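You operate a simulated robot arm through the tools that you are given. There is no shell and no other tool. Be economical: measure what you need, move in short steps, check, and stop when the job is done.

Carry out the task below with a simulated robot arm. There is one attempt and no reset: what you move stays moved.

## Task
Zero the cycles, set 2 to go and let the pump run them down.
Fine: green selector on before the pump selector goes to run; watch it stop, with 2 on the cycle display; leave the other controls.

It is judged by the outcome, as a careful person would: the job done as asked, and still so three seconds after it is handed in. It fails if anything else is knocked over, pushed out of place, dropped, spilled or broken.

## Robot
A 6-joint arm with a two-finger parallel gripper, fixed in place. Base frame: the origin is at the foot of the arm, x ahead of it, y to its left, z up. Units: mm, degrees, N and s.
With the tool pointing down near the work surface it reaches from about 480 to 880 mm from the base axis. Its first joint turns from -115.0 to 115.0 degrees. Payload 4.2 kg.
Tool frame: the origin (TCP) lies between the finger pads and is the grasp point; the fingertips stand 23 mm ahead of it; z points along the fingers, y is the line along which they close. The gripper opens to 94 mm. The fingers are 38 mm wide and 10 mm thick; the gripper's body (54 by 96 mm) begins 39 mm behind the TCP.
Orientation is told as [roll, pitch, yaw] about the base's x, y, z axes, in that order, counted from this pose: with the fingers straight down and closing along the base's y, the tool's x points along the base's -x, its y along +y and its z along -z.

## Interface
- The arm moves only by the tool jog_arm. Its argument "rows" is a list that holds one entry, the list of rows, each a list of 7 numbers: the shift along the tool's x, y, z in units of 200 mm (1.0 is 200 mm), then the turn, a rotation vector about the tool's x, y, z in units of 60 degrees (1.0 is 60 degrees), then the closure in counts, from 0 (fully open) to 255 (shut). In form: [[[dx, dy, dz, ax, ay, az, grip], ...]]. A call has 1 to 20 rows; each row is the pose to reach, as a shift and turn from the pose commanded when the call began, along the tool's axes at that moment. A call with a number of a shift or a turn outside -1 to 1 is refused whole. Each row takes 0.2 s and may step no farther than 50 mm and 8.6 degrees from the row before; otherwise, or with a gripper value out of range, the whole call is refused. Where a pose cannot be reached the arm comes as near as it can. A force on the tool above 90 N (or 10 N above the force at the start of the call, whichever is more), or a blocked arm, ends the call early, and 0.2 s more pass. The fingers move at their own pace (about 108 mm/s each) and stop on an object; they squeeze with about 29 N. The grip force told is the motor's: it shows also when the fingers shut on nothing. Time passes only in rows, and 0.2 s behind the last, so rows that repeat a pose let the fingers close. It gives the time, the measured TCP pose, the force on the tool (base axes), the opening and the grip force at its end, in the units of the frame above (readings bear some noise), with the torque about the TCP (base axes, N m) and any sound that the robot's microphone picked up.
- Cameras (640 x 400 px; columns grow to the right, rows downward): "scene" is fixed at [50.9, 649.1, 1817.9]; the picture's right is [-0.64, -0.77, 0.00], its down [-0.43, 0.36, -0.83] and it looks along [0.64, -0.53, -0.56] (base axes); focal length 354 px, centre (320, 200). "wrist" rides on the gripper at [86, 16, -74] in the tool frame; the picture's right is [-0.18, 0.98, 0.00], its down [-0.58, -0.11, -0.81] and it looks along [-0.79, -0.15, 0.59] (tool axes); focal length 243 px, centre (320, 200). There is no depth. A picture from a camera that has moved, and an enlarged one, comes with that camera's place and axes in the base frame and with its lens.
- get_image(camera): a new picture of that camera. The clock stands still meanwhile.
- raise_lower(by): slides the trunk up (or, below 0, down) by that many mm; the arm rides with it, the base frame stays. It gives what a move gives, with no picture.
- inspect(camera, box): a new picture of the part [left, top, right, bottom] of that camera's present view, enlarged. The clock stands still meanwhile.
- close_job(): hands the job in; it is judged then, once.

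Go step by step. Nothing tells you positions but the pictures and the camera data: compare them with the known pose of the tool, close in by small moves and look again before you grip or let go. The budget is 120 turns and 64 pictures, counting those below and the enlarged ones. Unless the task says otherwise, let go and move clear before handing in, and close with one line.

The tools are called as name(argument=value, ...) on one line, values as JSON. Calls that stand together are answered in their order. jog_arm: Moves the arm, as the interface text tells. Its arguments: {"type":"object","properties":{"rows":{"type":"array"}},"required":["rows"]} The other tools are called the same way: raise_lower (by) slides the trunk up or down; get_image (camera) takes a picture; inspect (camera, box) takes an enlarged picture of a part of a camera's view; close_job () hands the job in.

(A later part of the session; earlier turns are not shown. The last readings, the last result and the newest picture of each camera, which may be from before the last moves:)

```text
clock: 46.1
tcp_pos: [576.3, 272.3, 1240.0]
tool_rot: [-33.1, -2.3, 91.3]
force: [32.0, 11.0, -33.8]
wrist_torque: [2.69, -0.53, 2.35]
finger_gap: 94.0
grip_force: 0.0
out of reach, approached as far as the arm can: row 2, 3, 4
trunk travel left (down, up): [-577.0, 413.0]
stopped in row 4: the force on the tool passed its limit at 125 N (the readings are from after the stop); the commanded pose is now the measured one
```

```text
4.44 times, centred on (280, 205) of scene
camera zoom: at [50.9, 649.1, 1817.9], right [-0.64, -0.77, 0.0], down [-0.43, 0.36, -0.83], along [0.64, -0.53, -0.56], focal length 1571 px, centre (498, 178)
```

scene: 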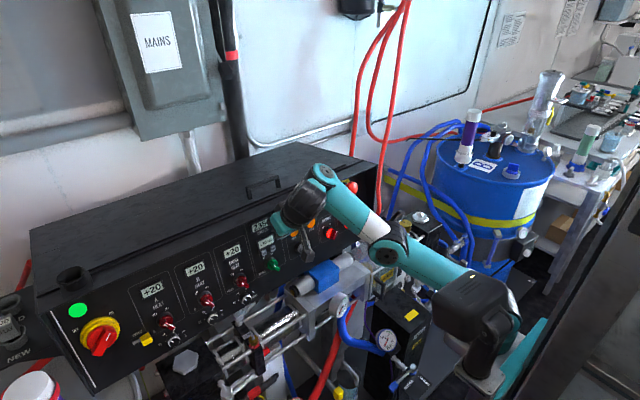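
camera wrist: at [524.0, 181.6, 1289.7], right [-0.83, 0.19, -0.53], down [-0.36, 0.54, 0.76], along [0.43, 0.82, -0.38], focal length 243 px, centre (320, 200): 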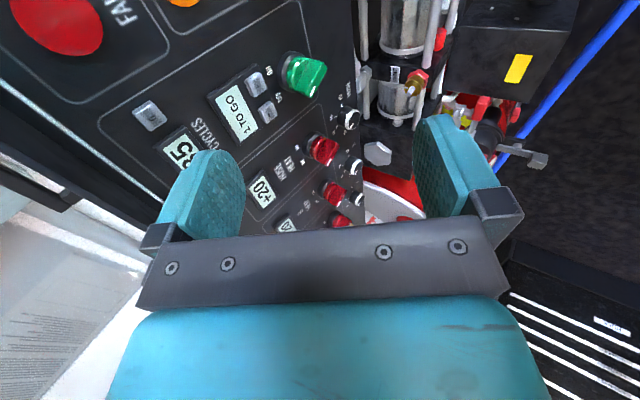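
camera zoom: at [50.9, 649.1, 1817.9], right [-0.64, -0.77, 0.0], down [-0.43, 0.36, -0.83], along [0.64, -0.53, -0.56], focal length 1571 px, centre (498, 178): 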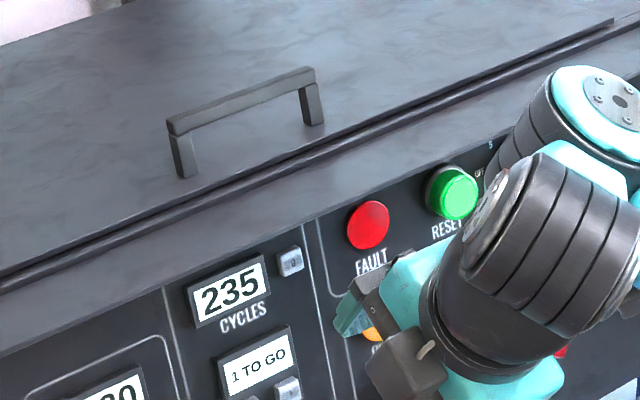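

The wrist camera bumped the robot's own forearm (it is on the arm's side). I undo that tilt, then turn the tool 180° so the camera sits on the other (+y) side.

jog_arm(rows=[[[0, 0, 0, -0.08, 0, 0, 0], [0, 0, 0, -0.16, 0, 0, 0], [0, 0, 0, -0.22, 0, 0, 0], [0, 0, 0, -0.22, 0, 0, 0]]])

jog_arm(rows=[[[0, 0, 0, 0, 0, 0.14, 0], [0, 0, 0, 0, 0, 0.28, 0], [0, 0, 0, 0, 0, 0.42, 0], [0, 0, 0, 0, 0, 0.56, 0], [0, 0, 0, 0, 0, 0.7, 0], [0, 0, 0, 0, 0, 0.84, 0], [0, 0, 0, 0, 0, 0.98, 0], [0, 0, 0, 0, 0, 0.98, 0]]])

jog_arm(rows=[[[0, 0, 0, 0, 0, 0.14, 0], [0, 0, 0, 0, 0, 0.28, 0], [0, 0, 0, 0, 0, 0.42, 0], [0, 0, 0, 0, 0, 0.56, 0], [0, 0, 0, 0, 0, 0.7, 0], [0, 0, 0, 0, 0, 0.84, 0], [0, 0, 0, 0, 0, 0.98, 0], [0, 0, 0, 0, 0, 0.98, 0]]])

jog_arm(rows=[[[0, 0, 0, 0, 0, 0.14, 0], [0, 0, 0, 0, 0, 0.28, 0], [0, 0, 0, 0, 0, 0.42, 0], [0, 0, 0, 0, 0, 0.56, 0], [0, 0, 0, 0, 0, 0.7, 0], [0, 0, 0, 0, 0, 0.84, 0], [0, 0, 0, 0, 0, 0.98, 0], [0, 0, 0, 0, 0, 0.98, 0]]])

```text
clock: 47.1
tcp_pos: [576.1, 269.6, 1239.9]
tool_rot: [-19.9, -2.3, 91.2]
force: [-0.4, 0.3, -0.4]
wrist_torque: [0.02, -0.01, 0.02]
finger_gap: 93.8
grip_force: 0.0
trunk travel left (down, up): [-577.0, 413.0]
```

```text
clock: 48.9
tcp_pos: [576.3, 270.7, 1239.5]
tool_rot: [-8.5, -18.2, 33.3]
force: [0.3, 0.2, 0.5]
wrist_torque: [0.03, 0.0, 0.02]
finger_gap: 94.1
grip_force: 0.1
trunk travel left (down, up): [-577.0, 413.0]
```

```text
clock: 50.7
tcp_pos: [576.8, 271.5, 1240.3]
tool_rot: [11.7, -16.3, -28.5]
force: [-0.6, 0.2, 0.2]
wrist_torque: [0.02, 0.01, 0.0]
finger_gap: 94.0
grip_force: 0.1
trunk travel left (down, up): [-577.0, 413.0]
```

```text
clock: 52.5
tcp_pos: [582.2, 275.5, 1249.8]
tool_rot: [19.7, 1.0, -85.4]
force: [-0.1, -0.5, 0.6]
wrist_torque: [0.05, -0.03, 0.0]
finger_gap: 93.9
grip_force: 0.0
out of reach, approached as far as the arm can: row 7, 8
trunk travel left (down, up): [-577.0, 413.0]
```

Camera now sits on the +y side. I move nearer and tilt forward to ~36°.

jog_arm(rows=[[[-0.03, 0.03, 0.05, -0.05, 0, 0, 0], [-0.06, 0.06, 0.1, -0.12, 0, 0, 0], [-0.077, 0.08, 0.12, -0.19, 0, 0, 0], [-0.077, 0.08, 0.12, -0.267, 0, 0, 0], [-0.077, 0.08, 0.12, -0.267, 0, 0, 0]]])

get_image(camera="wrist")

inspect(camera="scene", box=[220, 160, 340, 250])

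```text
clock: 53.7
tcp_pos: [616.3, 272.9, 1259.7]
tool_rot: [30.0, 1.0, -85.3]
force: [-0.3, 0.2, -0.3]
wrist_torque: [0.0, 0.03, -0.02]
finger_gap: 93.8
grip_force: 0.1
out of reach, approached as far as the arm can: row 1, 2, 3, 4, 5
trunk travel left (down, up): [-577.0, 413.0]
```

```text
31 pictures are left
camera wrist: at [585.4, 356.0, 1334.3], right [0.86, -0.12, 0.49], down [-0.45, -0.63, 0.63], along [0.23, -0.77, -0.6], focal length 243 px, centre (320, 200)
```

wrist: 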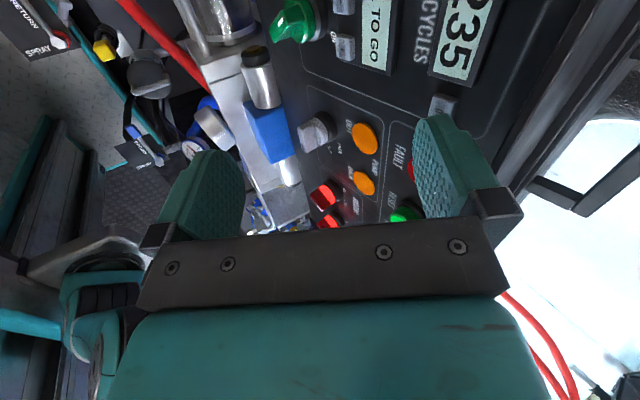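

```text
4.44 times, centred on (280, 205) of scene
camera zoom: at [50.9, 649.1, 1817.9], right [-0.64, -0.77, 0.0], down [-0.43, 0.36, -0.83], along [0.64, -0.53, -0.56], focal length 1571 px, centre (498, 178)
```

zoom: 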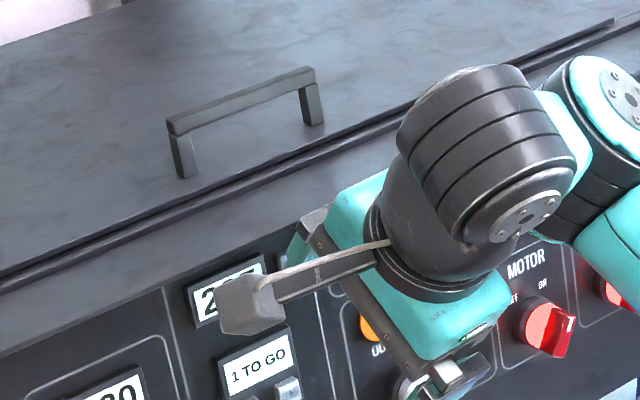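

I lower the trunk 25 mm to bring the fingertip to the "0" height, then tilt more while moving forward.

raise_lower(by=-25)

jog_arm(rows=[[[-0.04, 0.0, 0, -0.03, 0, 0, 0], [-0.05, 0.0, 0, -0.06, 0, 0, 0], [-0.05, 0.0, 0, -0.06, 0, 0, 0]]])

inspect(camera="wrist", box=[300, 0, 600, 240])

```text
clock: 54.4
tcp_pos: [615.5, 273.2, 1234.5]
tool_rot: [30.1, 1.0, -85.5]
force: [0.0, -0.1, -0.7]
wrist_torque: [-0.01, -0.02, 0.01]
finger_gap: 94.4
grip_force: 0.0
trunk travel left (down, up): [-552.0, 438.0]
```

```text
clock: 55.2
tcp_pos: [616.2, 274.0, 1235.0]
tool_rot: [30.0, 1.0, -85.4]
force: [0.3, 0.5, -0.8]
wrist_torque: [0.01, -0.02, -0.01]
finger_gap: 93.9
grip_force: 0.0
out of reach, approached as far as the arm can: row 1, 2, 3
trunk travel left (down, up): [-552.0, 438.0]
```

```text
1.67 times, centred on (450, 120) of wrist
camera zoom: at [585.4, 356.0, 1309.4], right [0.86, -0.12, 0.49], down [-0.45, -0.63, 0.63], along [0.23, -0.77, -0.6], focal length 404 px, centre (103, 333)
```

zoom: 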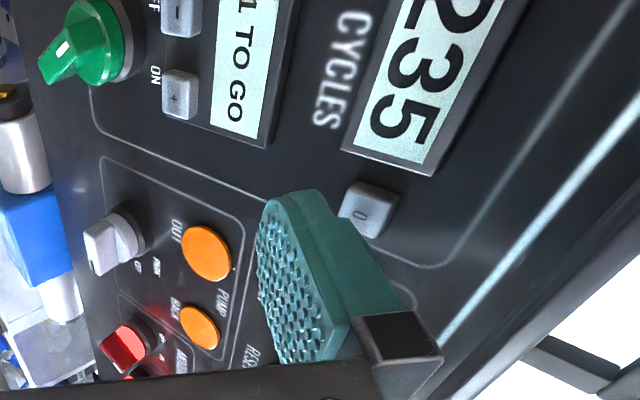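

Clear view of the "0" now: its cap is at about (707, 268, 1246), 30 mm beyond the fingertip. For that reach the trunk must be at about −238; I relax, back off, then raise.

jog_arm(rows=[[[0, 0, 0, 0.07, 0, -0.04, 0], [0, -0.05, -0.03, 0.14, 0, -0.083, 0], [0, -0.108, -0.0625, 0.15, 0, -0.083, 0], [0, -0.108, -0.0625, 0.15, 0, -0.083, 0]]])

raise_lower(by=70)

```text
clock: 56.2
tcp_pos: [590.2, 270.8, 1236.4]
tool_rot: [20.9, -1.1, -80.9]
force: [0.7, 0.1, -1.3]
wrist_torque: [-0.01, 0.0, 0.02]
finger_gap: 94.3
grip_force: 0.0
trunk travel left (down, up): [-552.0, 438.0]
```

```text
clock: 57.3
tcp_pos: [591.0, 269.8, 1305.3]
tool_rot: [20.9, -1.0, -80.9]
force: [0.3, -0.3, 0.1]
wrist_torque: [0.03, 0.03, -0.02]
finger_gap: 93.8
grip_force: 0.1
trunk travel left (down, up): [-622.0, 368.0]
```

jog_arm(rows=[[[-0.03, -0.02, 0.11, 0, 0, 0, 0], [-0.06, -0.03, 0.23, -0.04, 0, 0, 0], [-0.09, 0.0, 0.35, -0.08, 0, 0, 0], [-0.09, 0.02, 0.4, -0.14, 0, 0, 0], [-0.09, 0.039, 0.41, -0.185, 0, 0, 0], [-0.09, 0.039, 0.41, -0.185, 0, 0, 0]]])

inspect(camera="wrist", box=[300, 0, 600, 240])

```text
clock: 58.7
tcp_pos: [644.7, 279.1, 1265.4]
tool_rot: [30.2, -1.1, -80.8]
force: [-60.3, -7.9, -11.2]
wrist_torque: [0.45, -1.88, -1.12]
finger_gap: 47.8
grip_force: 0.0
out of reach, approached as far as the arm can: row 2, 3, 4, 5, 6
trunk travel left (down, up): [-622.0, 368.0]
```

```text
1.67 times, centred on (450, 120) of wrist
camera zoom: at [607.2, 362.4, 1337.0], right [0.87, -0.04, 0.5], down [-0.4, -0.64, 0.65], along [0.3, -0.77, -0.57], focal length 404 px, centre (103, 333)
```

zoom: 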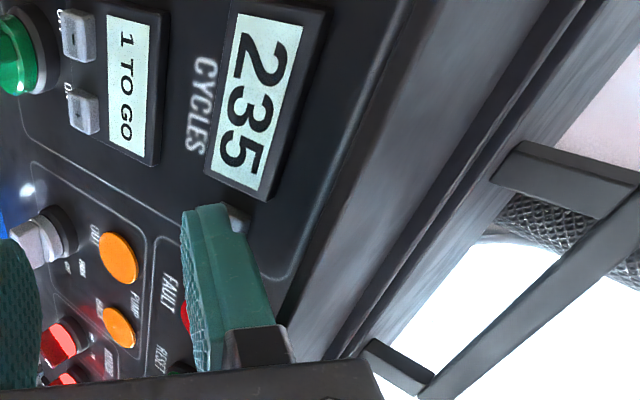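

The arm drifted forward and up at its limit and pushed on the hood with the finger. I back off right away with less tilt.

jog_arm(rows=[[[0.012, -0.064, -0.037, 0.05, 0, 0, 0], [0.024, -0.128, -0.074, 0.12, 0, 0, 0], [0.03, -0.2, -0.11, 0.2, 0, 0, 0], [0.03, -0.2, -0.11, 0.2, 0, 0, 0]]])

inspect(camera="scene", box=[200, 130, 400, 290])

```text
clock: 59.7
tcp_pos: [605.0, 279.7, 1265.5]
tool_rot: [19.9, -1.0, -80.7]
force: [0.7, -0.5, -0.5]
wrist_torque: [-0.03, -0.02, 0.01]
finger_gap: 94.1
grip_force: 0.0
out of reach, approached as far as the arm can: row 1, 2, 3, 4
trunk travel left (down, up): [-622.0, 368.0]
```

```text
2.50 times, centred on (300, 210) of scene
camera zoom: at [50.9, 649.1, 1817.9], right [-0.64, -0.77, 0.0], down [-0.43, 0.36, -0.83], along [0.64, -0.53, -0.56], focal length 884 px, centre (370, 175)
```

zoom: 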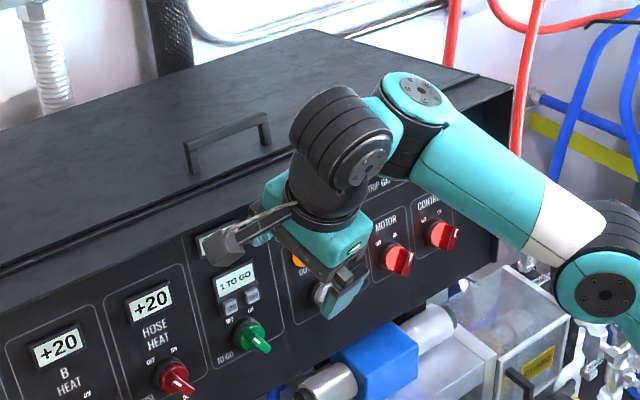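

The hood rules out the straight approach, but with the gripper open, yaw about −26 and tilt about −50, the left finger would lead and everything stays clear and in reach. I turn the tool back accordingly, away from the panel.

jog_arm(rows=[[[0, -0.06, 0, 0, 0, 0, 0], [0, -0.1, 0, 0, 0, -0.14, 0], [0, -0.1, 0, 0, 0, -0.28, 0], [0, -0.1, 0, 0, 0, -0.42, 0], [0, -0.1, 0, 0, 0, -0.56, 0], [0, -0.1, 0, 0, 0, -0.7, 0], [0, -0.1, 0, 0, 0, -0.84, 0], [0, -0.1, 0, 0, 0, -0.9, 0], [0, -0.1, 0, 0, 0, -0.9, 0]]])

```text
clock: 61.7
tcp_pos: [586.5, 276.9, 1258.7]
tool_rot: [11.1, -16.8, -28.3]
force: [-0.2, -0.1, 1.0]
wrist_torque: [0.0, -0.02, 0.01]
finger_gap: 93.8
grip_force: 0.1
out of reach, approached as far as the arm can: row 1, 2
trunk travel left (down, up): [-622.0, 368.0]
```

jog_arm(rows=[[[0, 0, 0, 0.09, 0, 0, 0], [0, 0, 0, 0.185, 0, 0, 0], [0, 0, 0, 0.185, 0, 0, 0]]])

raise_lower(by=-32)

```text
clock: 62.5
tcp_pos: [585.8, 275.0, 1256.7]
tool_rot: [0.3, -16.8, -28.4]
force: [-0.5, 1.1, 0.7]
wrist_torque: [0.0, 0.03, 0.02]
finger_gap: 94.1
grip_force: 0.1
out of reach, approached as far as the arm can: row 2
trunk travel left (down, up): [-622.0, 368.0]
```

```text
clock: 63.2
tcp_pos: [586.4, 275.5, 1224.0]
tool_rot: [0.3, -16.8, -28.3]
force: [0.6, -0.1, -1.1]
wrist_torque: [0.0, 0.0, 0.01]
finger_gap: 94.1
grip_force: 0.0
trunk travel left (down, up): [-590.0, 400.0]
```

jog_arm(rows=[[[-0.07, -0.04, -0.013, 0, -0.1, 0, 0], [-0.15, -0.08, -0.026, 0, -0.2, 0, 0], [-0.22, -0.12, -0.04, 0, -0.3, 0, 0], [-0.293, -0.16, -0.052, 0, -0.42, 0, 0], [-0.293, -0.16, -0.052, 0, -0.54, 0, 0], [-0.293, -0.16, -0.052, 0, -0.54, 0, 0]]])

get_image(camera="wrist")

```text
clock: 64.6
tcp_pos: [616.0, 196.4, 1222.6]
tool_rot: [2.9, -29.1, -28.3]
force: [-0.2, -0.6, 0.2]
wrist_torque: [0.02, 0.03, -0.01]
finger_gap: 94.0
grip_force: 0.1
out of reach, approached as far as the arm can: row 1, 2, 3, 4, 5, 6
trunk travel left (down, up): [-590.0, 400.0]
```

```text
26 pictures are left
camera wrist: at [523.1, 260.4, 1245.8], right [0.59, 0.8, 0.13], down [0.03, -0.19, 0.98], along [0.81, -0.57, -0.14], focal length 243 px, centre (320, 200)
```

wrist: 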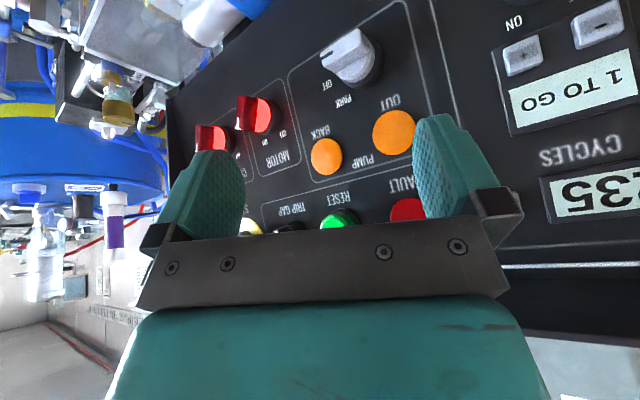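

That pose is past other wrist limits. My limit model now explains the misses: a 60° tool roll with the tool axis nearly straight ahead should fit, provided I steepen the tilt only as I move in. I re-orient away from the panel.

jog_arm(rows=[[[0.05, 0.03, -0.05, 0, 0, 0, 0], [0.1, 0.06, -0.1, -0.057, 0, -0.1, 0], [0.17, 0.098, -0.164, -0.113, 0, -0.205, 0], [0.17, 0.098, -0.164, -0.17, 0, -0.307, 0], [0.17, 0.098, -0.164, -0.227, 0, -0.409, 0], [0.17, 0.098, -0.164, -0.227, 0, -0.409, 0]]])

jog_arm(rows=[[[0, 0, 0, 0, 0, 0.14, 0], [0, 0, 0, 0, 0, 0.28, 0], [0, 0, 0, 0, 0, 0.42, 0], [0, 0, 0, 0, 0, 0.56, 0], [0, 0, 0, 0, 0, 0.7, 0], [0, 0, 0, 0, 0, 0.84, 0], [0, 0, 0, 0, 0, 0.98, 0], [0, 0, 0, 0, 0, 0.98, 0]]])

raise_lower(by=25)

```text
clock: 66.0
tcp_pos: [592.6, 246.8, 1252.2]
tool_rot: [2.4, -30.2, 0.0]
force: [1.6, -0.5, -0.2]
wrist_torque: [-0.03, 0.0, -0.05]
finger_gap: 93.8
grip_force: 0.0
out of reach, approached as far as the arm can: row 3, 4, 5, 6
trunk travel left (down, up): [-590.0, 400.0]
```

```text
clock: 67.8
tcp_pos: [600.8, 245.4, 1257.0]
tool_rot: [27.3, -13.2, -61.5]
force: [-0.5, -0.2, 0.4]
wrist_torque: [0.0, -0.01, -0.02]
finger_gap: 94.0
grip_force: 0.1
out of reach, approached as far as the arm can: row 7, 8
trunk travel left (down, up): [-590.0, 400.0]
```

```text
clock: 68.5
tcp_pos: [602.6, 244.7, 1281.9]
tool_rot: [27.4, -13.3, -61.4]
force: [1.1, -0.1, 0.3]
wrist_torque: [0.03, 0.01, 0.02]
finger_gap: 94.1
grip_force: 0.1
trunk travel left (down, up): [-615.0, 375.0]
```

Tilt 30 with the roll ~60 is held, fingertip at about (657, 266, 1291). I go down-forward to just in front of "0".

jog_arm(rows=[[[-0.006, 0.005, 0.1, 0, 0, 0, 0], [-0.012, 0.01, 0.2, 0, 0, 0, 0], [-0.017, 0.015, 0.29, 0, 0, 0, 0], [-0.017, 0.015, 0.29, 0, 0, 0, 0]]])

get_image(camera="wrist")

```text
clock: 69.5
tcp_pos: [642.4, 247.1, 1246.7]
tool_rot: [27.6, -13.4, -60.9]
force: [-69.9, 2.6, -2.6]
wrist_torque: [-0.18, -3.81, 0.63]
finger_gap: 71.2
grip_force: 0.0
out of reach, approached as far as the arm can: row 1, 2, 3, 4
trunk travel left (down, up): [-615.0, 375.0]
```

```text
25 pictures are left
camera wrist: at [575.4, 325.2, 1297.5], right [0.8, 0.36, 0.48], down [-0.21, -0.59, 0.78], along [0.57, -0.72, -0.39], focal length 243 px, centre (320, 200)
```

wrist: 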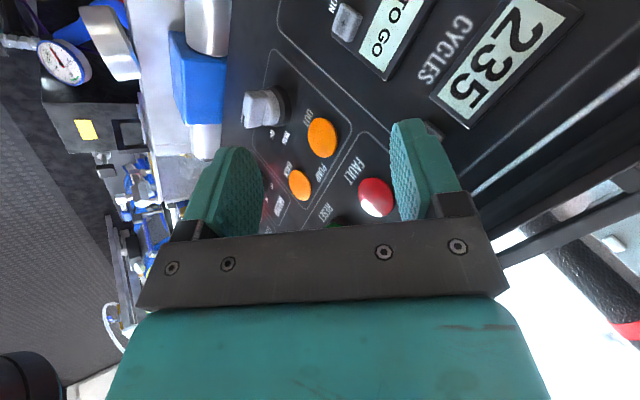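

The finger mount met the hood lip again because the arm drifted up; per the model the trunk should be ~40 mm lower for this reach. I back off with less tilt, then lower the trunk.

jog_arm(rows=[[[0.035, -0.055, -0.037, 0.06, 0.035, 0, 0], [0.07, -0.11, -0.075, 0.114, 0.069, 0.005, 0], [0.07, -0.11, -0.075, 0.114, 0.069, 0.005, 0]]])

raise_lower(by=-39)

```text
clock: 70.3
tcp_pos: [619.2, 243.7, 1243.3]
tool_rot: [20.1, -9.4, -60.0]
force: [0.6, -0.2, 0.3]
wrist_torque: [0.01, 0.0, 0.03]
finger_gap: 94.0
grip_force: 0.2
trunk travel left (down, up): [-615.0, 375.0]
```

```text
clock: 71.2
tcp_pos: [620.2, 243.3, 1203.4]
tool_rot: [20.3, -9.5, -59.9]
force: [1.0, -0.5, -0.3]
wrist_torque: [-0.01, 0.02, 0.01]
finger_gap: 93.8
grip_force: 0.1
trunk travel left (down, up): [-576.0, 414.0]
```

jog_arm(rows=[[[-0.015, 0.028, -0.04, 0, 0, 0, 0], [-0.03, 0.055, -0.08, -0.057, -0.035, -0.003, 0], [-0.045, 0.083, -0.124, -0.114, -0.07, -0.005, 0], [-0.045, 0.083, -0.124, -0.171, -0.104, -0.008, 0], [-0.045, 0.083, -0.124, -0.171, -0.104, -0.008, 0]]])

inspect(camera="wrist", box=[300, 0, 600, 240])

```text
clock: 72.4
tcp_pos: [627.5, 245.6, 1237.8]
tool_rot: [31.2, -15.2, -62.2]
force: [0.4, 0.6, -0.2]
wrist_torque: [-0.01, -0.03, -0.01]
finger_gap: 94.2
grip_force: 0.2
out of reach, approached as far as the arm can: row 4, 5
trunk travel left (down, up): [-576.0, 414.0]
```

```text
1.67 times, centred on (450, 120) of wrist
camera zoom: at [558.6, 324.4, 1283.8], right [0.77, 0.35, 0.54], down [-0.27, -0.59, 0.77], along [0.58, -0.73, -0.35], focal length 404 px, centre (103, 333)
```

zoom: 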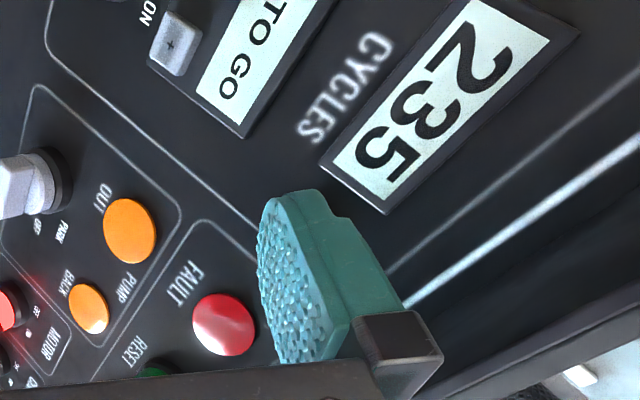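

Excellent: tilt 34 and the fingertip right in front of "0", below the hood. I advance 12 mm with a slight drop.

jog_arm(rows=[[[-0.01, 0.015, 0.027, 0, 0, 0, 0], [-0.02, 0.029, 0.054, 0, 0, 0, 0], [-0.02, 0.029, 0.054, 0, 0, 0, 0]]])

```text
clock: 73.2
tcp_pos: [640.5, 245.8, 1231.9]
tool_rot: [31.2, -15.2, -62.2]
force: [-0.2, 1.0, -0.1]
wrist_torque: [0.01, -0.02, 0.0]
finger_gap: 94.0
grip_force: 0.0
trunk travel left (down, up): [-576.0, 414.0]
```

jog_arm(rows=[[[-0.009, 0.014, 0.011, 0, 0, 0, 0], [-0.018, 0.028, 0.0225, 0, 0, 0, 0], [-0.018, 0.028, 0.0225, 0, 0, 0, 0]]])

inspect(camera="wrist", box=[300, 0, 600, 240])

```text
clock: 74.0
tcp_pos: [645.8, 246.4, 1232.2]
tool_rot: [31.3, -15.2, -62.1]
force: [-23.8, 2.5, -1.6]
wrist_torque: [-0.25, -1.58, 0.32]
finger_gap: 87.1
grip_force: 0.1
trunk travel left (down, up): [-576.0, 414.0]
```

```text
1.67 times, centred on (450, 120) of wrist
camera zoom: at [575.5, 326.0, 1279.6], right [0.76, 0.35, 0.54], down [-0.27, -0.59, 0.76], along [0.59, -0.73, -0.35], focal length 404 px, centre (103, 333)
```

zoom: 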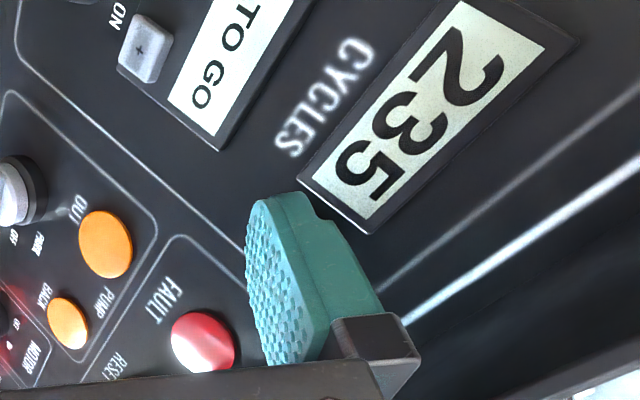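

Still the lip: the finger mount touches at z≈1302 when the tip is ~9 mm short. I back off 8 mm, drop 8 mm and tilt 6° more.

jog_arm(rows=[[[0.028, -0.048, 0.01, 0, 0, 0, 0], [0.028, -0.048, 0.01, -0.043, -0.026, -0.002, 0], [0.028, -0.048, 0.01, -0.085, -0.052, -0.004, 0], [0.028, -0.048, 0.01, -0.085, -0.052, -0.004, 0]]])

```text
clock: 75.0
tcp_pos: [650.8, 249.7, 1230.4]
tool_rot: [36.7, -17.9, -63.9]
force: [-3.3, -0.8, -7.3]
wrist_torque: [0.04, -0.05, 0.01]
finger_gap: 90.7
grip_force: 0.1
out of reach, approached as far as the arm can: row 2, 3, 4
trunk travel left (down, up): [-576.0, 414.0]
```

Tilt is 40 now; the mount presses lightly up under the hood. I drop 5 mm and look.

jog_arm(rows=[[[0.008, -0.014, 0.019, 0, 0, 0, 0], [0.008, -0.014, 0.019, 0, 0, 0, 0]]])

inspect(camera="wrist", box=[300, 0, 600, 240])

```text
clock: 75.6
tcp_pos: [650.1, 250.4, 1231.8]
tool_rot: [36.6, -17.9, -63.7]
force: [-3.3, -1.0, -9.0]
wrist_torque: [-0.05, -0.04, 0.02]
finger_gap: 90.9
grip_force: 0.1
out of reach, approached as far as the arm can: row 1, 2
trunk travel left (down, up): [-576.0, 414.0]
```

```text
1.67 times, centred on (450, 120) of wrist
camera zoom: at [575.9, 329.6, 1270.4], right [0.71, 0.35, 0.61], down [-0.34, -0.59, 0.73], along [0.62, -0.73, -0.29], focal length 404 px, centre (103, 333)
```

zoom: 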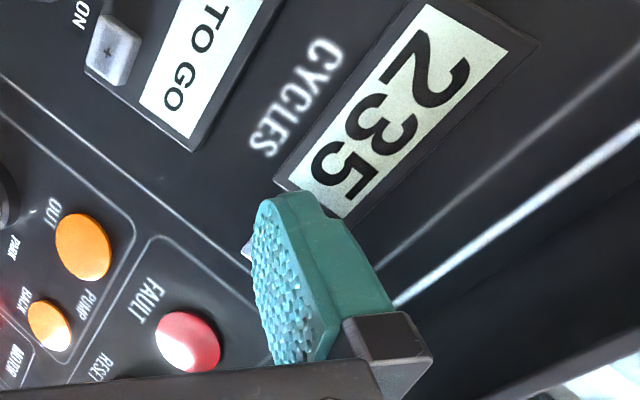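

The "0" cap peeks out at the finger's lower-left side, so the finger is a few mm too high and too far left (+y). I lower the trunk 6 mm and shift y −8.

raise_lower(by=-6)

jog_arm(rows=[[[-0.017, -0.01, -0.001, 0, 0, 0, 0], [-0.034, -0.021, -0.002, 0, 0, 0, 0], [-0.034, -0.021, -0.002, 0, 0, 0, 0]]])

inspect(camera="wrist", box=[300, 0, 600, 240])

```text
clock: 76.1
tcp_pos: [650.1, 250.6, 1225.2]
tool_rot: [36.7, -17.9, -63.9]
force: [0.1, -0.1, -0.4]
wrist_torque: [-0.02, -0.01, 0.02]
finger_gap: 94.0
grip_force: 0.0
trunk travel left (down, up): [-570.0, 420.0]
```

```text
clock: 76.9
tcp_pos: [651.0, 245.9, 1227.5]
tool_rot: [36.5, -17.8, -63.8]
force: [-2.0, 2.4, -4.5]
wrist_torque: [-0.2, -0.1, 0.06]
finger_gap: 92.7
grip_force: 0.0
out of reach, approached as far as the arm can: row 2, 3
trunk travel left (down, up): [-570.0, 420.0]
```

```text
1.67 times, centred on (450, 120) of wrist
camera zoom: at [577.6, 324.3, 1267.1], right [0.71, 0.35, 0.61], down [-0.34, -0.59, 0.73], along [0.62, -0.73, -0.29], focal length 404 px, centre (103, 333)
```

zoom: 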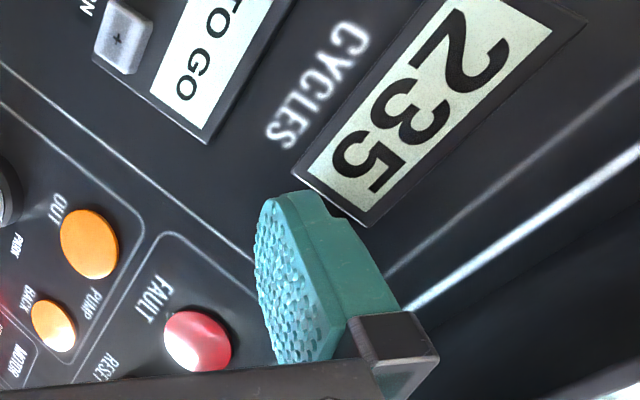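

raise_lower(by=-5)

jog_arm(rows=[[[-0.004, 0.0065, 0.0065, 0, 0, 0, 0], [-0.008, 0.013, 0.013, 0, 0, 0, 0], [-0.0125, 0.019, 0.019, 0, 0, 0, 0]]])

inspect(camera="wrist", box=[300, 0, 600, 240])

```text
clock: 77.5
tcp_pos: [652.0, 244.2, 1224.3]
tool_rot: [36.6, -17.9, -63.9]
force: [-0.2, -1.3, 1.3]
wrist_torque: [0.02, -0.03, -0.02]
finger_gap: 93.8
grip_force: 0.0
trunk travel left (down, up): [-565.0, 425.0]
```

```text
clock: 78.3
tcp_pos: [656.1, 244.7, 1223.9]
tool_rot: [36.6, -17.9, -63.8]
force: [-12.0, 1.0, 0.1]
wrist_torque: [-0.03, -0.83, 0.17]
finger_gap: 90.5
grip_force: 0.1
trunk travel left (down, up): [-565.0, 425.0]
heard: click
```

```text
1.67 times, centred on (450, 120) of wrist
camera zoom: at [582.1, 324.3, 1263.1], right [0.71, 0.35, 0.61], down [-0.34, -0.59, 0.73], along [0.62, -0.73, -0.29], focal length 404 px, centre (103, 333)
```

zoom: 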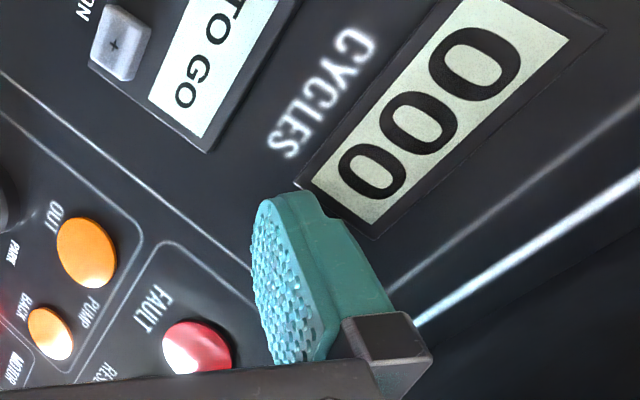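

Click — the cycles display reads 000. Next is "+" at about (689, 289, 1168); I retreat first.

jog_arm(rows=[[[0.03, -0.045, -0.045, 0, 0, 0, 0], [0.05, -0.08, -0.08, 0.04, 0.025, 0.002, 0], [0.07, -0.11, -0.11, 0.1, 0.06, 0.005, 0], [0.08, -0.13, -0.13, 0.16, 0.1, 0.008, 0], [0.08, -0.13, -0.13, 0.16, 0.1, 0.008, 0]]])

raise_lower(by=-65)

```text
clock: 79.5
tcp_pos: [617.0, 243.1, 1225.2]
tool_rot: [26.2, -12.5, -61.1]
force: [0.9, 0.1, 0.6]
wrist_torque: [-0.03, 0.02, 0.03]
finger_gap: 93.8
grip_force: 0.1
out of reach, approached as far as the arm can: row 1, 2
trunk travel left (down, up): [-565.0, 425.0]
```

```text
clock: 80.5
tcp_pos: [617.3, 243.5, 1159.6]
tool_rot: [26.2, -12.5, -61.2]
force: [0.1, 0.2, 0.4]
wrist_torque: [-0.03, 0.01, -0.01]
finger_gap: 94.0
grip_force: 0.1
trunk travel left (down, up): [-500.0, 490.0]
```

jog_arm(rows=[[[0.042, 0.045, 0.012, 0, 0, 0, 0], [0.075, 0.075, 0.015, 0, 0, 0, 0], [0.075, 0.075, 0.015, 0, 0, 0, 0]]])

get_image(camera="wrist")

```text
clock: 81.3
tcp_pos: [622.6, 265.2, 1157.9]
tool_rot: [26.2, -12.7, -61.1]
force: [0.3, 0.0, 0.2]
wrist_torque: [-0.01, -0.01, -0.02]
finger_gap: 93.9
grip_force: 0.0
trunk travel left (down, up): [-500.0, 490.0]
```

```text
19 pictures are left
camera wrist: at [557.4, 343.5, 1211.8], right [0.81, 0.35, 0.46], down [-0.19, -0.59, 0.79], along [0.55, -0.73, -0.41], focal length 243 px, centre (320, 200)
```

wrist: 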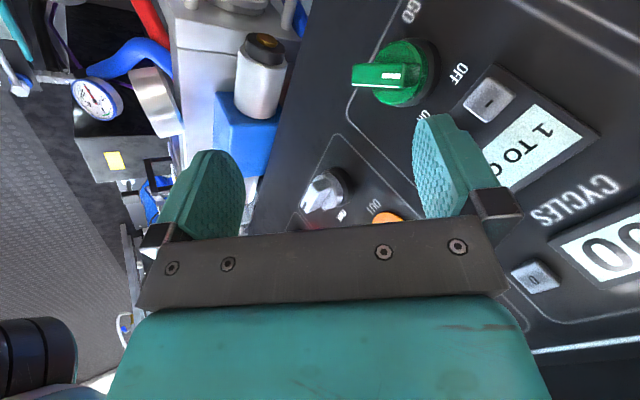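

The finger covers "+" as planned, clear of "−". I press forward in small steps.

jog_arm(rows=[[[-0.012, 0.0185, 0.012, 0, 0, 0, 0], [-0.0236, 0.037, 0.024, 0, 0, 0, 0], [-0.0283, 0.0444, 0.0288, 0, 0, 0, 0]]])

```text
clock: 82.1
tcp_pos: [633.7, 263.9, 1160.6]
tool_rot: [26.1, -12.5, -61.1]
force: [-3.9, -0.4, -0.9]
wrist_torque: [0.01, 0.04, 0.0]
finger_gap: 92.4
grip_force: 0.1
trunk travel left (down, up): [-500.0, 490.0]
heard: click
```

A click. I check the display.

inspect(camera="wrist", box=[380, 30, 640, 240])

```text
1.90 times, centred on (510, 135) of wrist
camera zoom: at [568.9, 344.0, 1213.2], right [0.81, 0.35, 0.46], down [-0.19, -0.59, 0.79], along [0.55, -0.73, -0.41], focal length 462 px, centre (-42, 324)
```

zoom: 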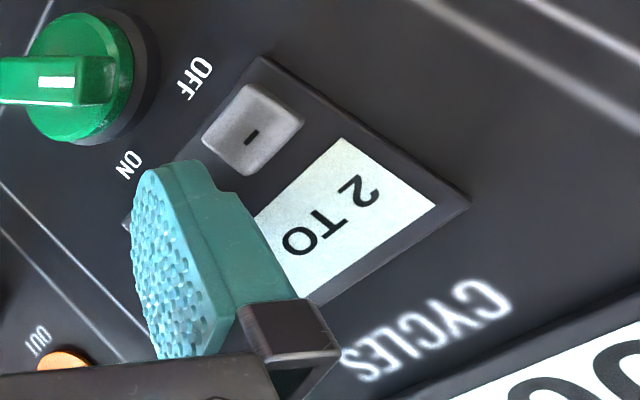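

It reads "2 TO GO". I retreat from the panel and take a close look at the two selectors.

jog_arm(rows=[[[0.035, -0.055, -0.036, 0, 0, 0, 0], [0.07, -0.11, -0.072, 0.04, 0.025, 0, 0], [0.1, -0.16, -0.1, 0.08, 0.05, 0, 0], [0.1, -0.16, -0.1, 0.08, 0.05, 0, 0]]])

inspect(camera="wrist", box=[280, 20, 500, 220])

inspect(camera="scene", box=[240, 210, 330, 280])

```text
clock: 83.1
tcp_pos: [591.1, 265.4, 1159.3]
tool_rot: [21.2, -9.8, -59.9]
force: [0.3, -0.6, 0.1]
wrist_torque: [-0.03, -0.03, 0.03]
finger_gap: 94.0
grip_force: 0.0
trunk travel left (down, up): [-500.0, 490.0]
```

```text
2.00 times, centred on (390, 120) of wrist
camera zoom: at [532.2, 344.2, 1219.2], right [0.85, 0.36, 0.38], down [-0.11, -0.59, 0.8], along [0.51, -0.73, -0.46], focal length 485 px, centre (180, 360)
```

zoom: 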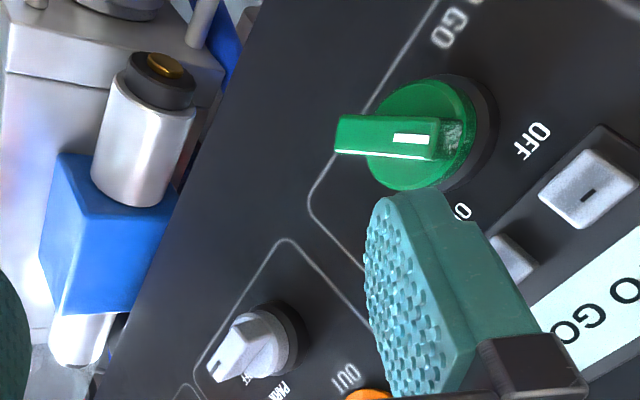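

```text
5.71 times, centred on (285, 245) of scene
camera zoom: at [50.9, 649.1, 1817.9], right [-0.64, -0.77, 0.0], down [-0.43, 0.36, -0.83], along [0.64, -0.53, -0.56], focal length 2020 px, centre (520, -57)
```

zoom: 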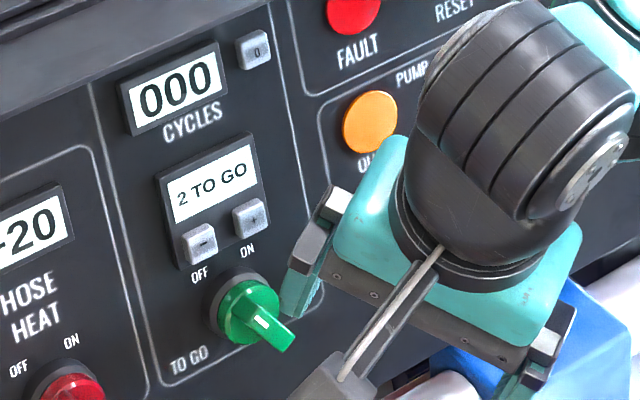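

The green selector is at OFF (blade tilted up-left), with its axis near (675, 300, 1128); turning it right (clockwise) gives ON. I'll sweep the upper half of its blade toward −y with shut fingers, so I square the tool up again.

jog_arm(rows=[[[0, 0, 0, 0, 0, -0.14, 0], [0, 0, 0, 0, 0, -0.28, 0], [0, 0, 0, 0, 0, -0.42, 0], [0, 0, 0, 0, 0, -0.56, 0], [0, 0, 0, 0, 0, -0.7, 0], [0, 0, 0, 0, 0, -0.84, 0], [0, 0, 0, 0, 0, -0.98, 0], [0, 0, 0, 0, 0, -0.98, 128], [0, 0, 0, 0, 0, -0.98, 255], [0, 0, 0, 0, 0, -0.98, 255]]])

raise_lower(by=100)

```text
clock: 85.3
tcp_pos: [591.2, 265.3, 1159.5]
tool_rot: [2.5, -23.1, 0.4]
force: [0.6, 0.6, -0.6]
wrist_torque: [-0.04, -0.02, 0.03]
finger_gap: 0.1
grip_force: 29.1
trunk travel left (down, up): [-500.0, 490.0]
```

```text
clock: 86.6
tcp_pos: [591.0, 265.2, 1257.9]
tool_rot: [2.4, -23.1, 0.3]
force: [-0.3, -0.7, 0.8]
wrist_torque: [0.02, 0.01, -0.01]
finger_gap: 0.0
grip_force: 29.2
trunk travel left (down, up): [-600.0, 390.0]
```

raise_lower(by=80)

jog_arm(rows=[[[0.02, 0.08, 0.11, 0, 0.04, 0, 255], [0.04, 0.16, 0.22, 0, 0.09, 0, 255], [0.06, 0.24, 0.33, 0, 0.14, 0, 255], [0.084, 0.325, 0.442, 0, 0.185, 0, 255], [0.084, 0.325, 0.442, 0, 0.185, 0, 255]]])

```text
clock: 87.8
tcp_pos: [591.0, 263.5, 1339.7]
tool_rot: [2.4, -23.1, 0.3]
force: [0.0, 0.1, 0.3]
wrist_torque: [-0.01, 0.01, -0.04]
finger_gap: 0.1
grip_force: 28.9
trunk travel left (down, up): [-680.0, 310.0]
```

```text
clock: 89.0
tcp_pos: [610.6, 332.7, 1252.8]
tool_rot: [2.3, -12.0, 0.8]
force: [-0.1, -0.2, -0.3]
wrist_torque: [0.03, -0.05, 0.01]
finger_gap: 0.1
grip_force: 29.1
trunk travel left (down, up): [-680.0, 310.0]
```

jog_arm(rows=[[[0.02, 0, 0.11, 0, 0, 0, 255], [0.04, 0, 0.22, 0, 0, 0, 255], [0.065, 0.01, 0.33, 0, 0, 0, 255], [0.088, 0.01, 0.441, 0, 0, 0, 255], [0.088, 0.01, 0.441, 0, 0, 0, 255]]])

get_image(camera="wrist")

```text
clock: 90.2
tcp_pos: [610.6, 339.5, 1164.3]
tool_rot: [2.2, -12.0, 0.7]
force: [0.5, 0.1, -0.4]
wrist_torque: [0.04, -0.02, -0.01]
finger_gap: 0.1
grip_force: 28.9
trunk travel left (down, up): [-680.0, 310.0]
```

```text
15 pictures are left
camera wrist: at [510.5, 350.4, 1218.7], right [0.16, 0.98, 0.08], down [0.4, -0.14, 0.9], along [0.9, -0.11, -0.42], focal length 243 px, centre (320, 200)
```

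wrist: 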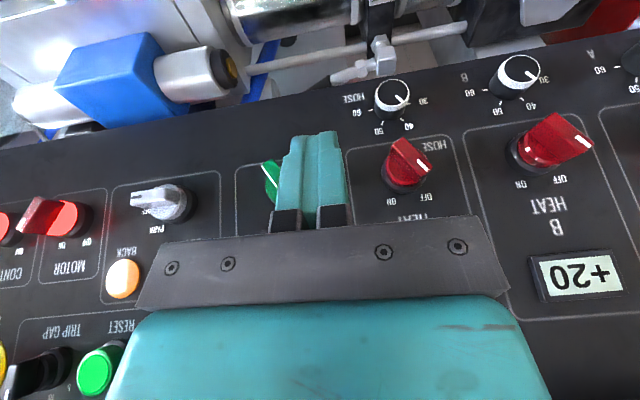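

The shut fingers are just left of the green selector (the other knobs well clear). I move in beside its blade.

jog_arm(rows=[[[-0.07, 0, 0.015, 0, 0, 0, 255], [-0.147, -0.02, 0.031, 0, 0, 0, 255], [-0.147, -0.02, 0.031, 0, 0, 0, 255]]])

inspect(camera="scene", box=[230, 210, 320, 290])

inspect(camera="wrist", box=[180, 80, 420, 240])

```text
clock: 91.0
tcp_pos: [640.3, 335.8, 1163.4]
tool_rot: [2.3, -12.0, 0.8]
force: [0.4, 0.8, 0.2]
wrist_torque: [0.0, -0.01, -0.01]
finger_gap: 0.0
grip_force: 28.8
trunk travel left (down, up): [-680.0, 310.0]
```

```text
5.00 times, centred on (275, 250) of scene
camera zoom: at [50.9, 649.1, 1817.9], right [-0.64, -0.77, 0.0], down [-0.43, 0.36, -0.83], along [0.64, -0.53, -0.56], focal length 1768 px, centre (545, -50)
```

zoom: 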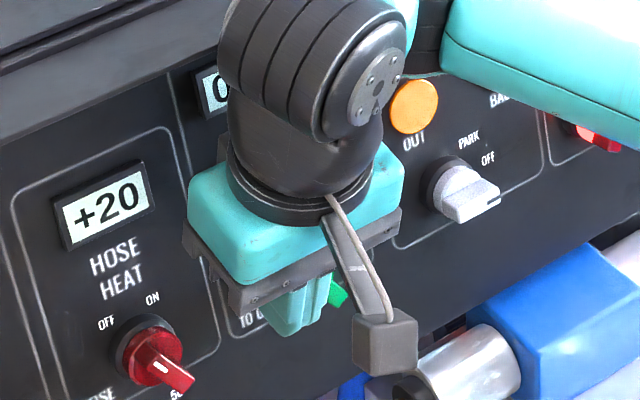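

```text
2.50 times, centred on (300, 160) of wrist
camera zoom: at [540.3, 347.5, 1217.8], right [0.16, 0.98, 0.08], down [0.4, -0.14, 0.9], along [0.9, -0.11, -0.42], focal length 606 px, centre (370, 300)
```

zoom: 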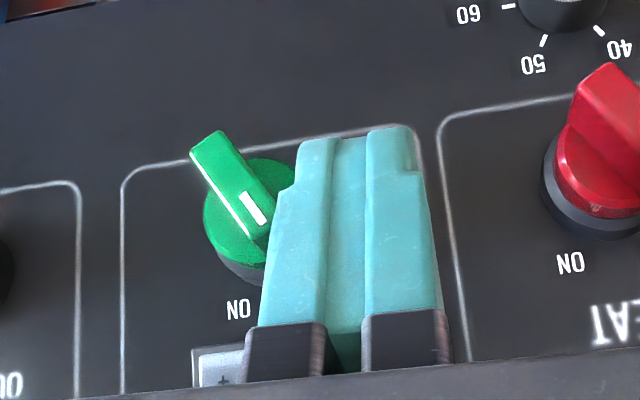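

Now the blade is clear: its marked pointer end is up-left at OFF, knob centre (668, 301.5, 1128). I drop 6 mm and sweep toward −y to turn the pointer to ON.

jog_arm(rows=[[[0.006, 0, 0.0293, 0, 0, 0, 255], [0.006, -0.05, 0.0293, 0, 0, 0, 255], [0.006, -0.08, 0.0293, 0, 0, 0, 255], [0.006, -0.1, 0.0293, 0, 0, 0, 255], [0.006, -0.12, 0.0293, 0, 0, 0, 255], [0.006, -0.14, 0.0293, 0, 0, 0, 255], [0.006, -0.155, 0.0293, 0, 0, 0, 255]]])

inspect(camera="wrist", box=[180, 80, 420, 240])

```text
clock: 92.6
tcp_pos: [623.9, 318.9, 1156.1]
tool_rot: [1.7, -11.7, 2.4]
force: [0.1, -0.2, 0.9]
wrist_torque: [-0.02, 0.02, 0.01]
finger_gap: 0.4
grip_force: 29.0
trunk travel left (down, up): [-680.0, 310.0]
```

```text
2.50 times, centred on (300, 160) of wrist
camera zoom: at [522.8, 328.3, 1210.6], right [0.13, 0.99, 0.07], down [0.41, -0.12, 0.9], along [0.9, -0.09, -0.42], focal length 606 px, centre (370, 300)
```

zoom: 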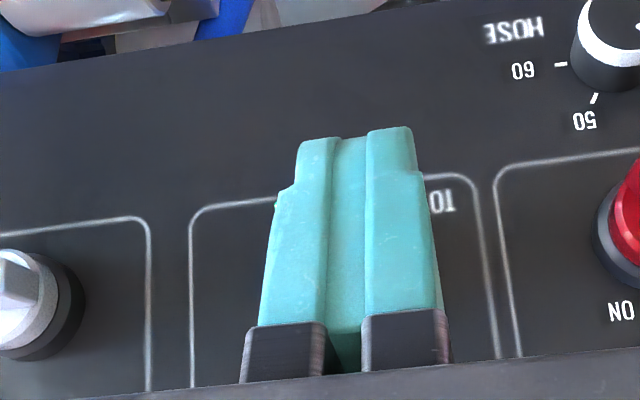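

The arm ended 16 mm back and 14 mm off from commanded with no tool force, which is odd — maybe an arm link is touching something. I look at the scene.

get_image(camera="scene")

```text
11 pictures are left
```

scene: 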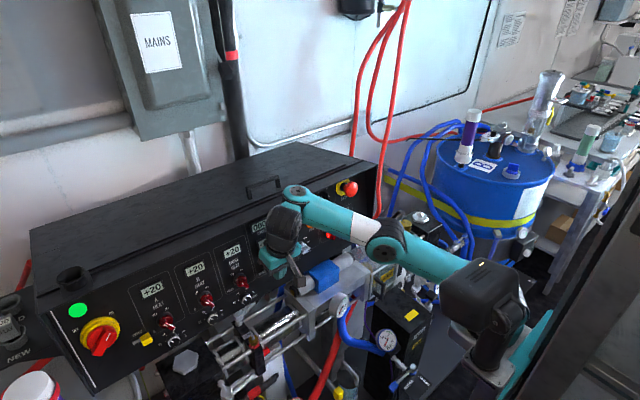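

The wrist link reached the hood lip beside the panel (tool too upright). I back out and up, then use a steeper tilt (~28) with the trunk lower so the wrist stays away from the hood.

jog_arm(rows=[[[0.08, 0.06, -0.02, 0, 0, 0, 255], [0.19, 0.1, -0.06, 0, 0, 0, 255], [0.18, 0.125, -0.18, 0, 0, 0, 255], [0.143, 0.125, -0.286, 0, 0, 0, 255], [0.143, 0.125, -0.286, 0, 0, 0, 255]]])

raise_lower(by=-50)

```text
clock: 93.8
tcp_pos: [602.2, 326.8, 1206.9]
tool_rot: [2.3, -12.0, 0.6]
force: [0.8, -1.6, 0.2]
wrist_torque: [0.02, -0.04, -0.02]
finger_gap: 0.0
grip_force: 29.1
out of reach, approached as far as the arm can: row 1, 2
trunk travel left (down, up): [-680.0, 310.0]
```

```text
clock: 94.7
tcp_pos: [602.3, 327.4, 1156.2]
tool_rot: [2.3, -12.0, 0.7]
force: [0.8, 0.4, -0.8]
wrist_torque: [0.01, 0.02, 0.01]
finger_gap: 0.0
grip_force: 28.5
trunk travel left (down, up): [-630.0, 360.0]
```

jog_arm(rows=[[[-0.013, 0, -0.06, 0, 0, 0, 255], [-0.026, 0, -0.12, 0, -0.06, 0, 255], [-0.04, 0, -0.18, 0, -0.12, 0, 255], [-0.052, 0, -0.245, 0, -0.2, 0, 255], [-0.052, 0, -0.245, 0, -0.2, 0, 255]]])

raise_lower(by=-54)

```text
clock: 95.9
tcp_pos: [600.9, 323.8, 1205.9]
tool_rot: [2.4, -24.1, 0.2]
force: [-0.2, 0.5, -1.4]
wrist_torque: [-0.01, 0.04, -0.01]
finger_gap: 0.1
grip_force: 28.6
trunk travel left (down, up): [-630.0, 360.0]
```

```text
clock: 96.9
tcp_pos: [601.7, 324.3, 1151.1]
tool_rot: [2.4, -24.0, 0.2]
force: [0.5, -0.3, 0.4]
wrist_torque: [0.0, -0.04, 0.02]
finger_gap: 0.0
grip_force: 29.4
trunk travel left (down, up): [-576.0, 414.0]
```

raise_lower(by=14)

jog_arm(rows=[[[0, 0.035, 0.01, 0, 0, 0, 255], [-0.05, 0.035, 0.045, 0, 0, 0, 255], [-0.1, 0.035, 0.085, 0, 0, 0, 255], [-0.151, 0.035, 0.128, 0, 0, 0, 255], [-0.151, 0.035, 0.128, 0, 0, 0, 255]]])

```text
clock: 97.5
tcp_pos: [601.5, 324.0, 1165.8]
tool_rot: [2.5, -24.0, 0.2]
force: [0.4, -0.7, -0.4]
wrist_torque: [0.01, 0.02, -0.02]
finger_gap: 0.3
grip_force: 29.3
trunk travel left (down, up): [-590.0, 400.0]
```

```text
clock: 98.7
tcp_pos: [639.3, 332.7, 1156.3]
tool_rot: [2.6, -24.0, 0.2]
force: [-0.1, -0.3, 0.3]
wrist_torque: [-0.01, 0.02, -0.03]
finger_gap: 0.0
grip_force: 28.9
trunk travel left (down, up): [-590.0, 400.0]
```

Good, exactly in place beside the blade with no contact. I sweep toward −y in small steps.

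jog_arm(rows=[[[0.004, -0.04, 0.009, 0, 0, 0, 255], [0.004, -0.065, 0.009, 0, 0, 0, 255], [0.004, -0.09, 0.009, 0, 0, 0, 255], [0.004, -0.11, 0.009, 0, 0, 0, 255], [0.004, -0.13, 0.009, 0, 0, 0, 255]]])

```text
clock: 99.9
tcp_pos: [639.2, 311.2, 1154.0]
tool_rot: [2.6, -24.2, 0.4]
force: [22.1, 37.3, 22.1]
wrist_torque: [0.41, -0.85, 0.97]
finger_gap: 0.0
grip_force: 29.1
trunk travel left (down, up): [-590.0, 400.0]
```

Contact at the tip, 37 N and no click yet. I continue 8 mm more.

jog_arm(rows=[[[0, -0.015, 0, 0, 0, 0, 255], [0, -0.03, 0, 0, 0, 0, 255], [0, -0.04, 0, 0, 0, 0, 255]]])

inspect(camera="wrist", box=[180, 60, 420, 220])

```text
clock: 100.4
tcp_pos: [635.1, 309.0, 1153.3]
tool_rot: [3.4, -24.1, 0.5]
force: [16.0, 45.4, 11.9]
wrist_torque: [0.58, -0.51, 1.15]
finger_gap: 0.1
grip_force: 28.9
trunk travel left (down, up): [-590.0, 400.0]
stopped in row 2: the force on the tool passed its limit at 95 N (the readings are from after the stop); the commanded pose is now the measured one
```

```text
2.50 times, centred on (300, 140) of wrist
camera zoom: at [525.5, 319.4, 1187.1], right [0.14, 0.98, 0.13], down [0.21, -0.15, 0.97], along [0.97, -0.1, -0.22], focal length 606 px, centre (370, 350)
```

zoom: 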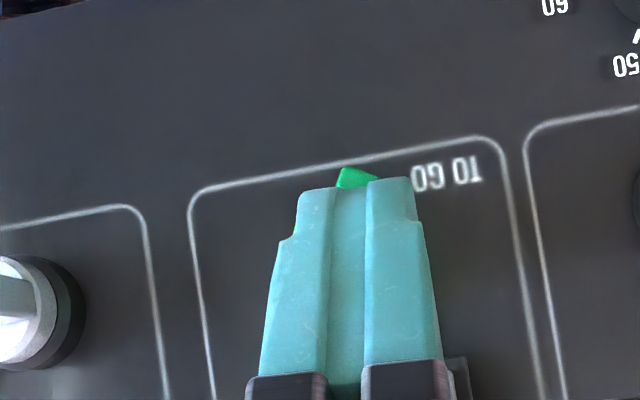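

The blade's tail now shows on the other side, so it has turned to its stop. I ease off and back out to check.

jog_arm(rows=[[[0, 0.05, 0, 0, 0, 0, 255], [0, 0.09, 0, 0, 0, 0, 255], [0.09, 0.09, -0.04, 0, 0, 0, 255], [0.16, 0.09, -0.07, 0, 0, 0, 255], [0.16, 0.09, -0.07, 0, 0, 0, 255]]])

get_image(camera="wrist")

```text
clock: 101.6
tcp_pos: [602.3, 321.6, 1153.7]
tool_rot: [3.1, -24.2, 0.1]
force: [0.1, -0.9, 0.1]
wrist_torque: [0.01, 0.0, 0.01]
finger_gap: 0.2
grip_force: 29.0
trunk travel left (down, up): [-590.0, 400.0]
```

```text
9 pictures are left
camera wrist: at [492.6, 333.4, 1187.0], right [0.14, 0.98, 0.12], down [0.2, -0.15, 0.97], along [0.97, -0.11, -0.22], focal length 243 px, centre (320, 200)
```

wrist: 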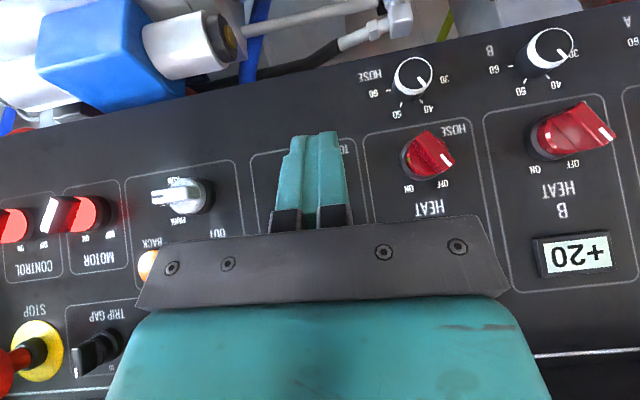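

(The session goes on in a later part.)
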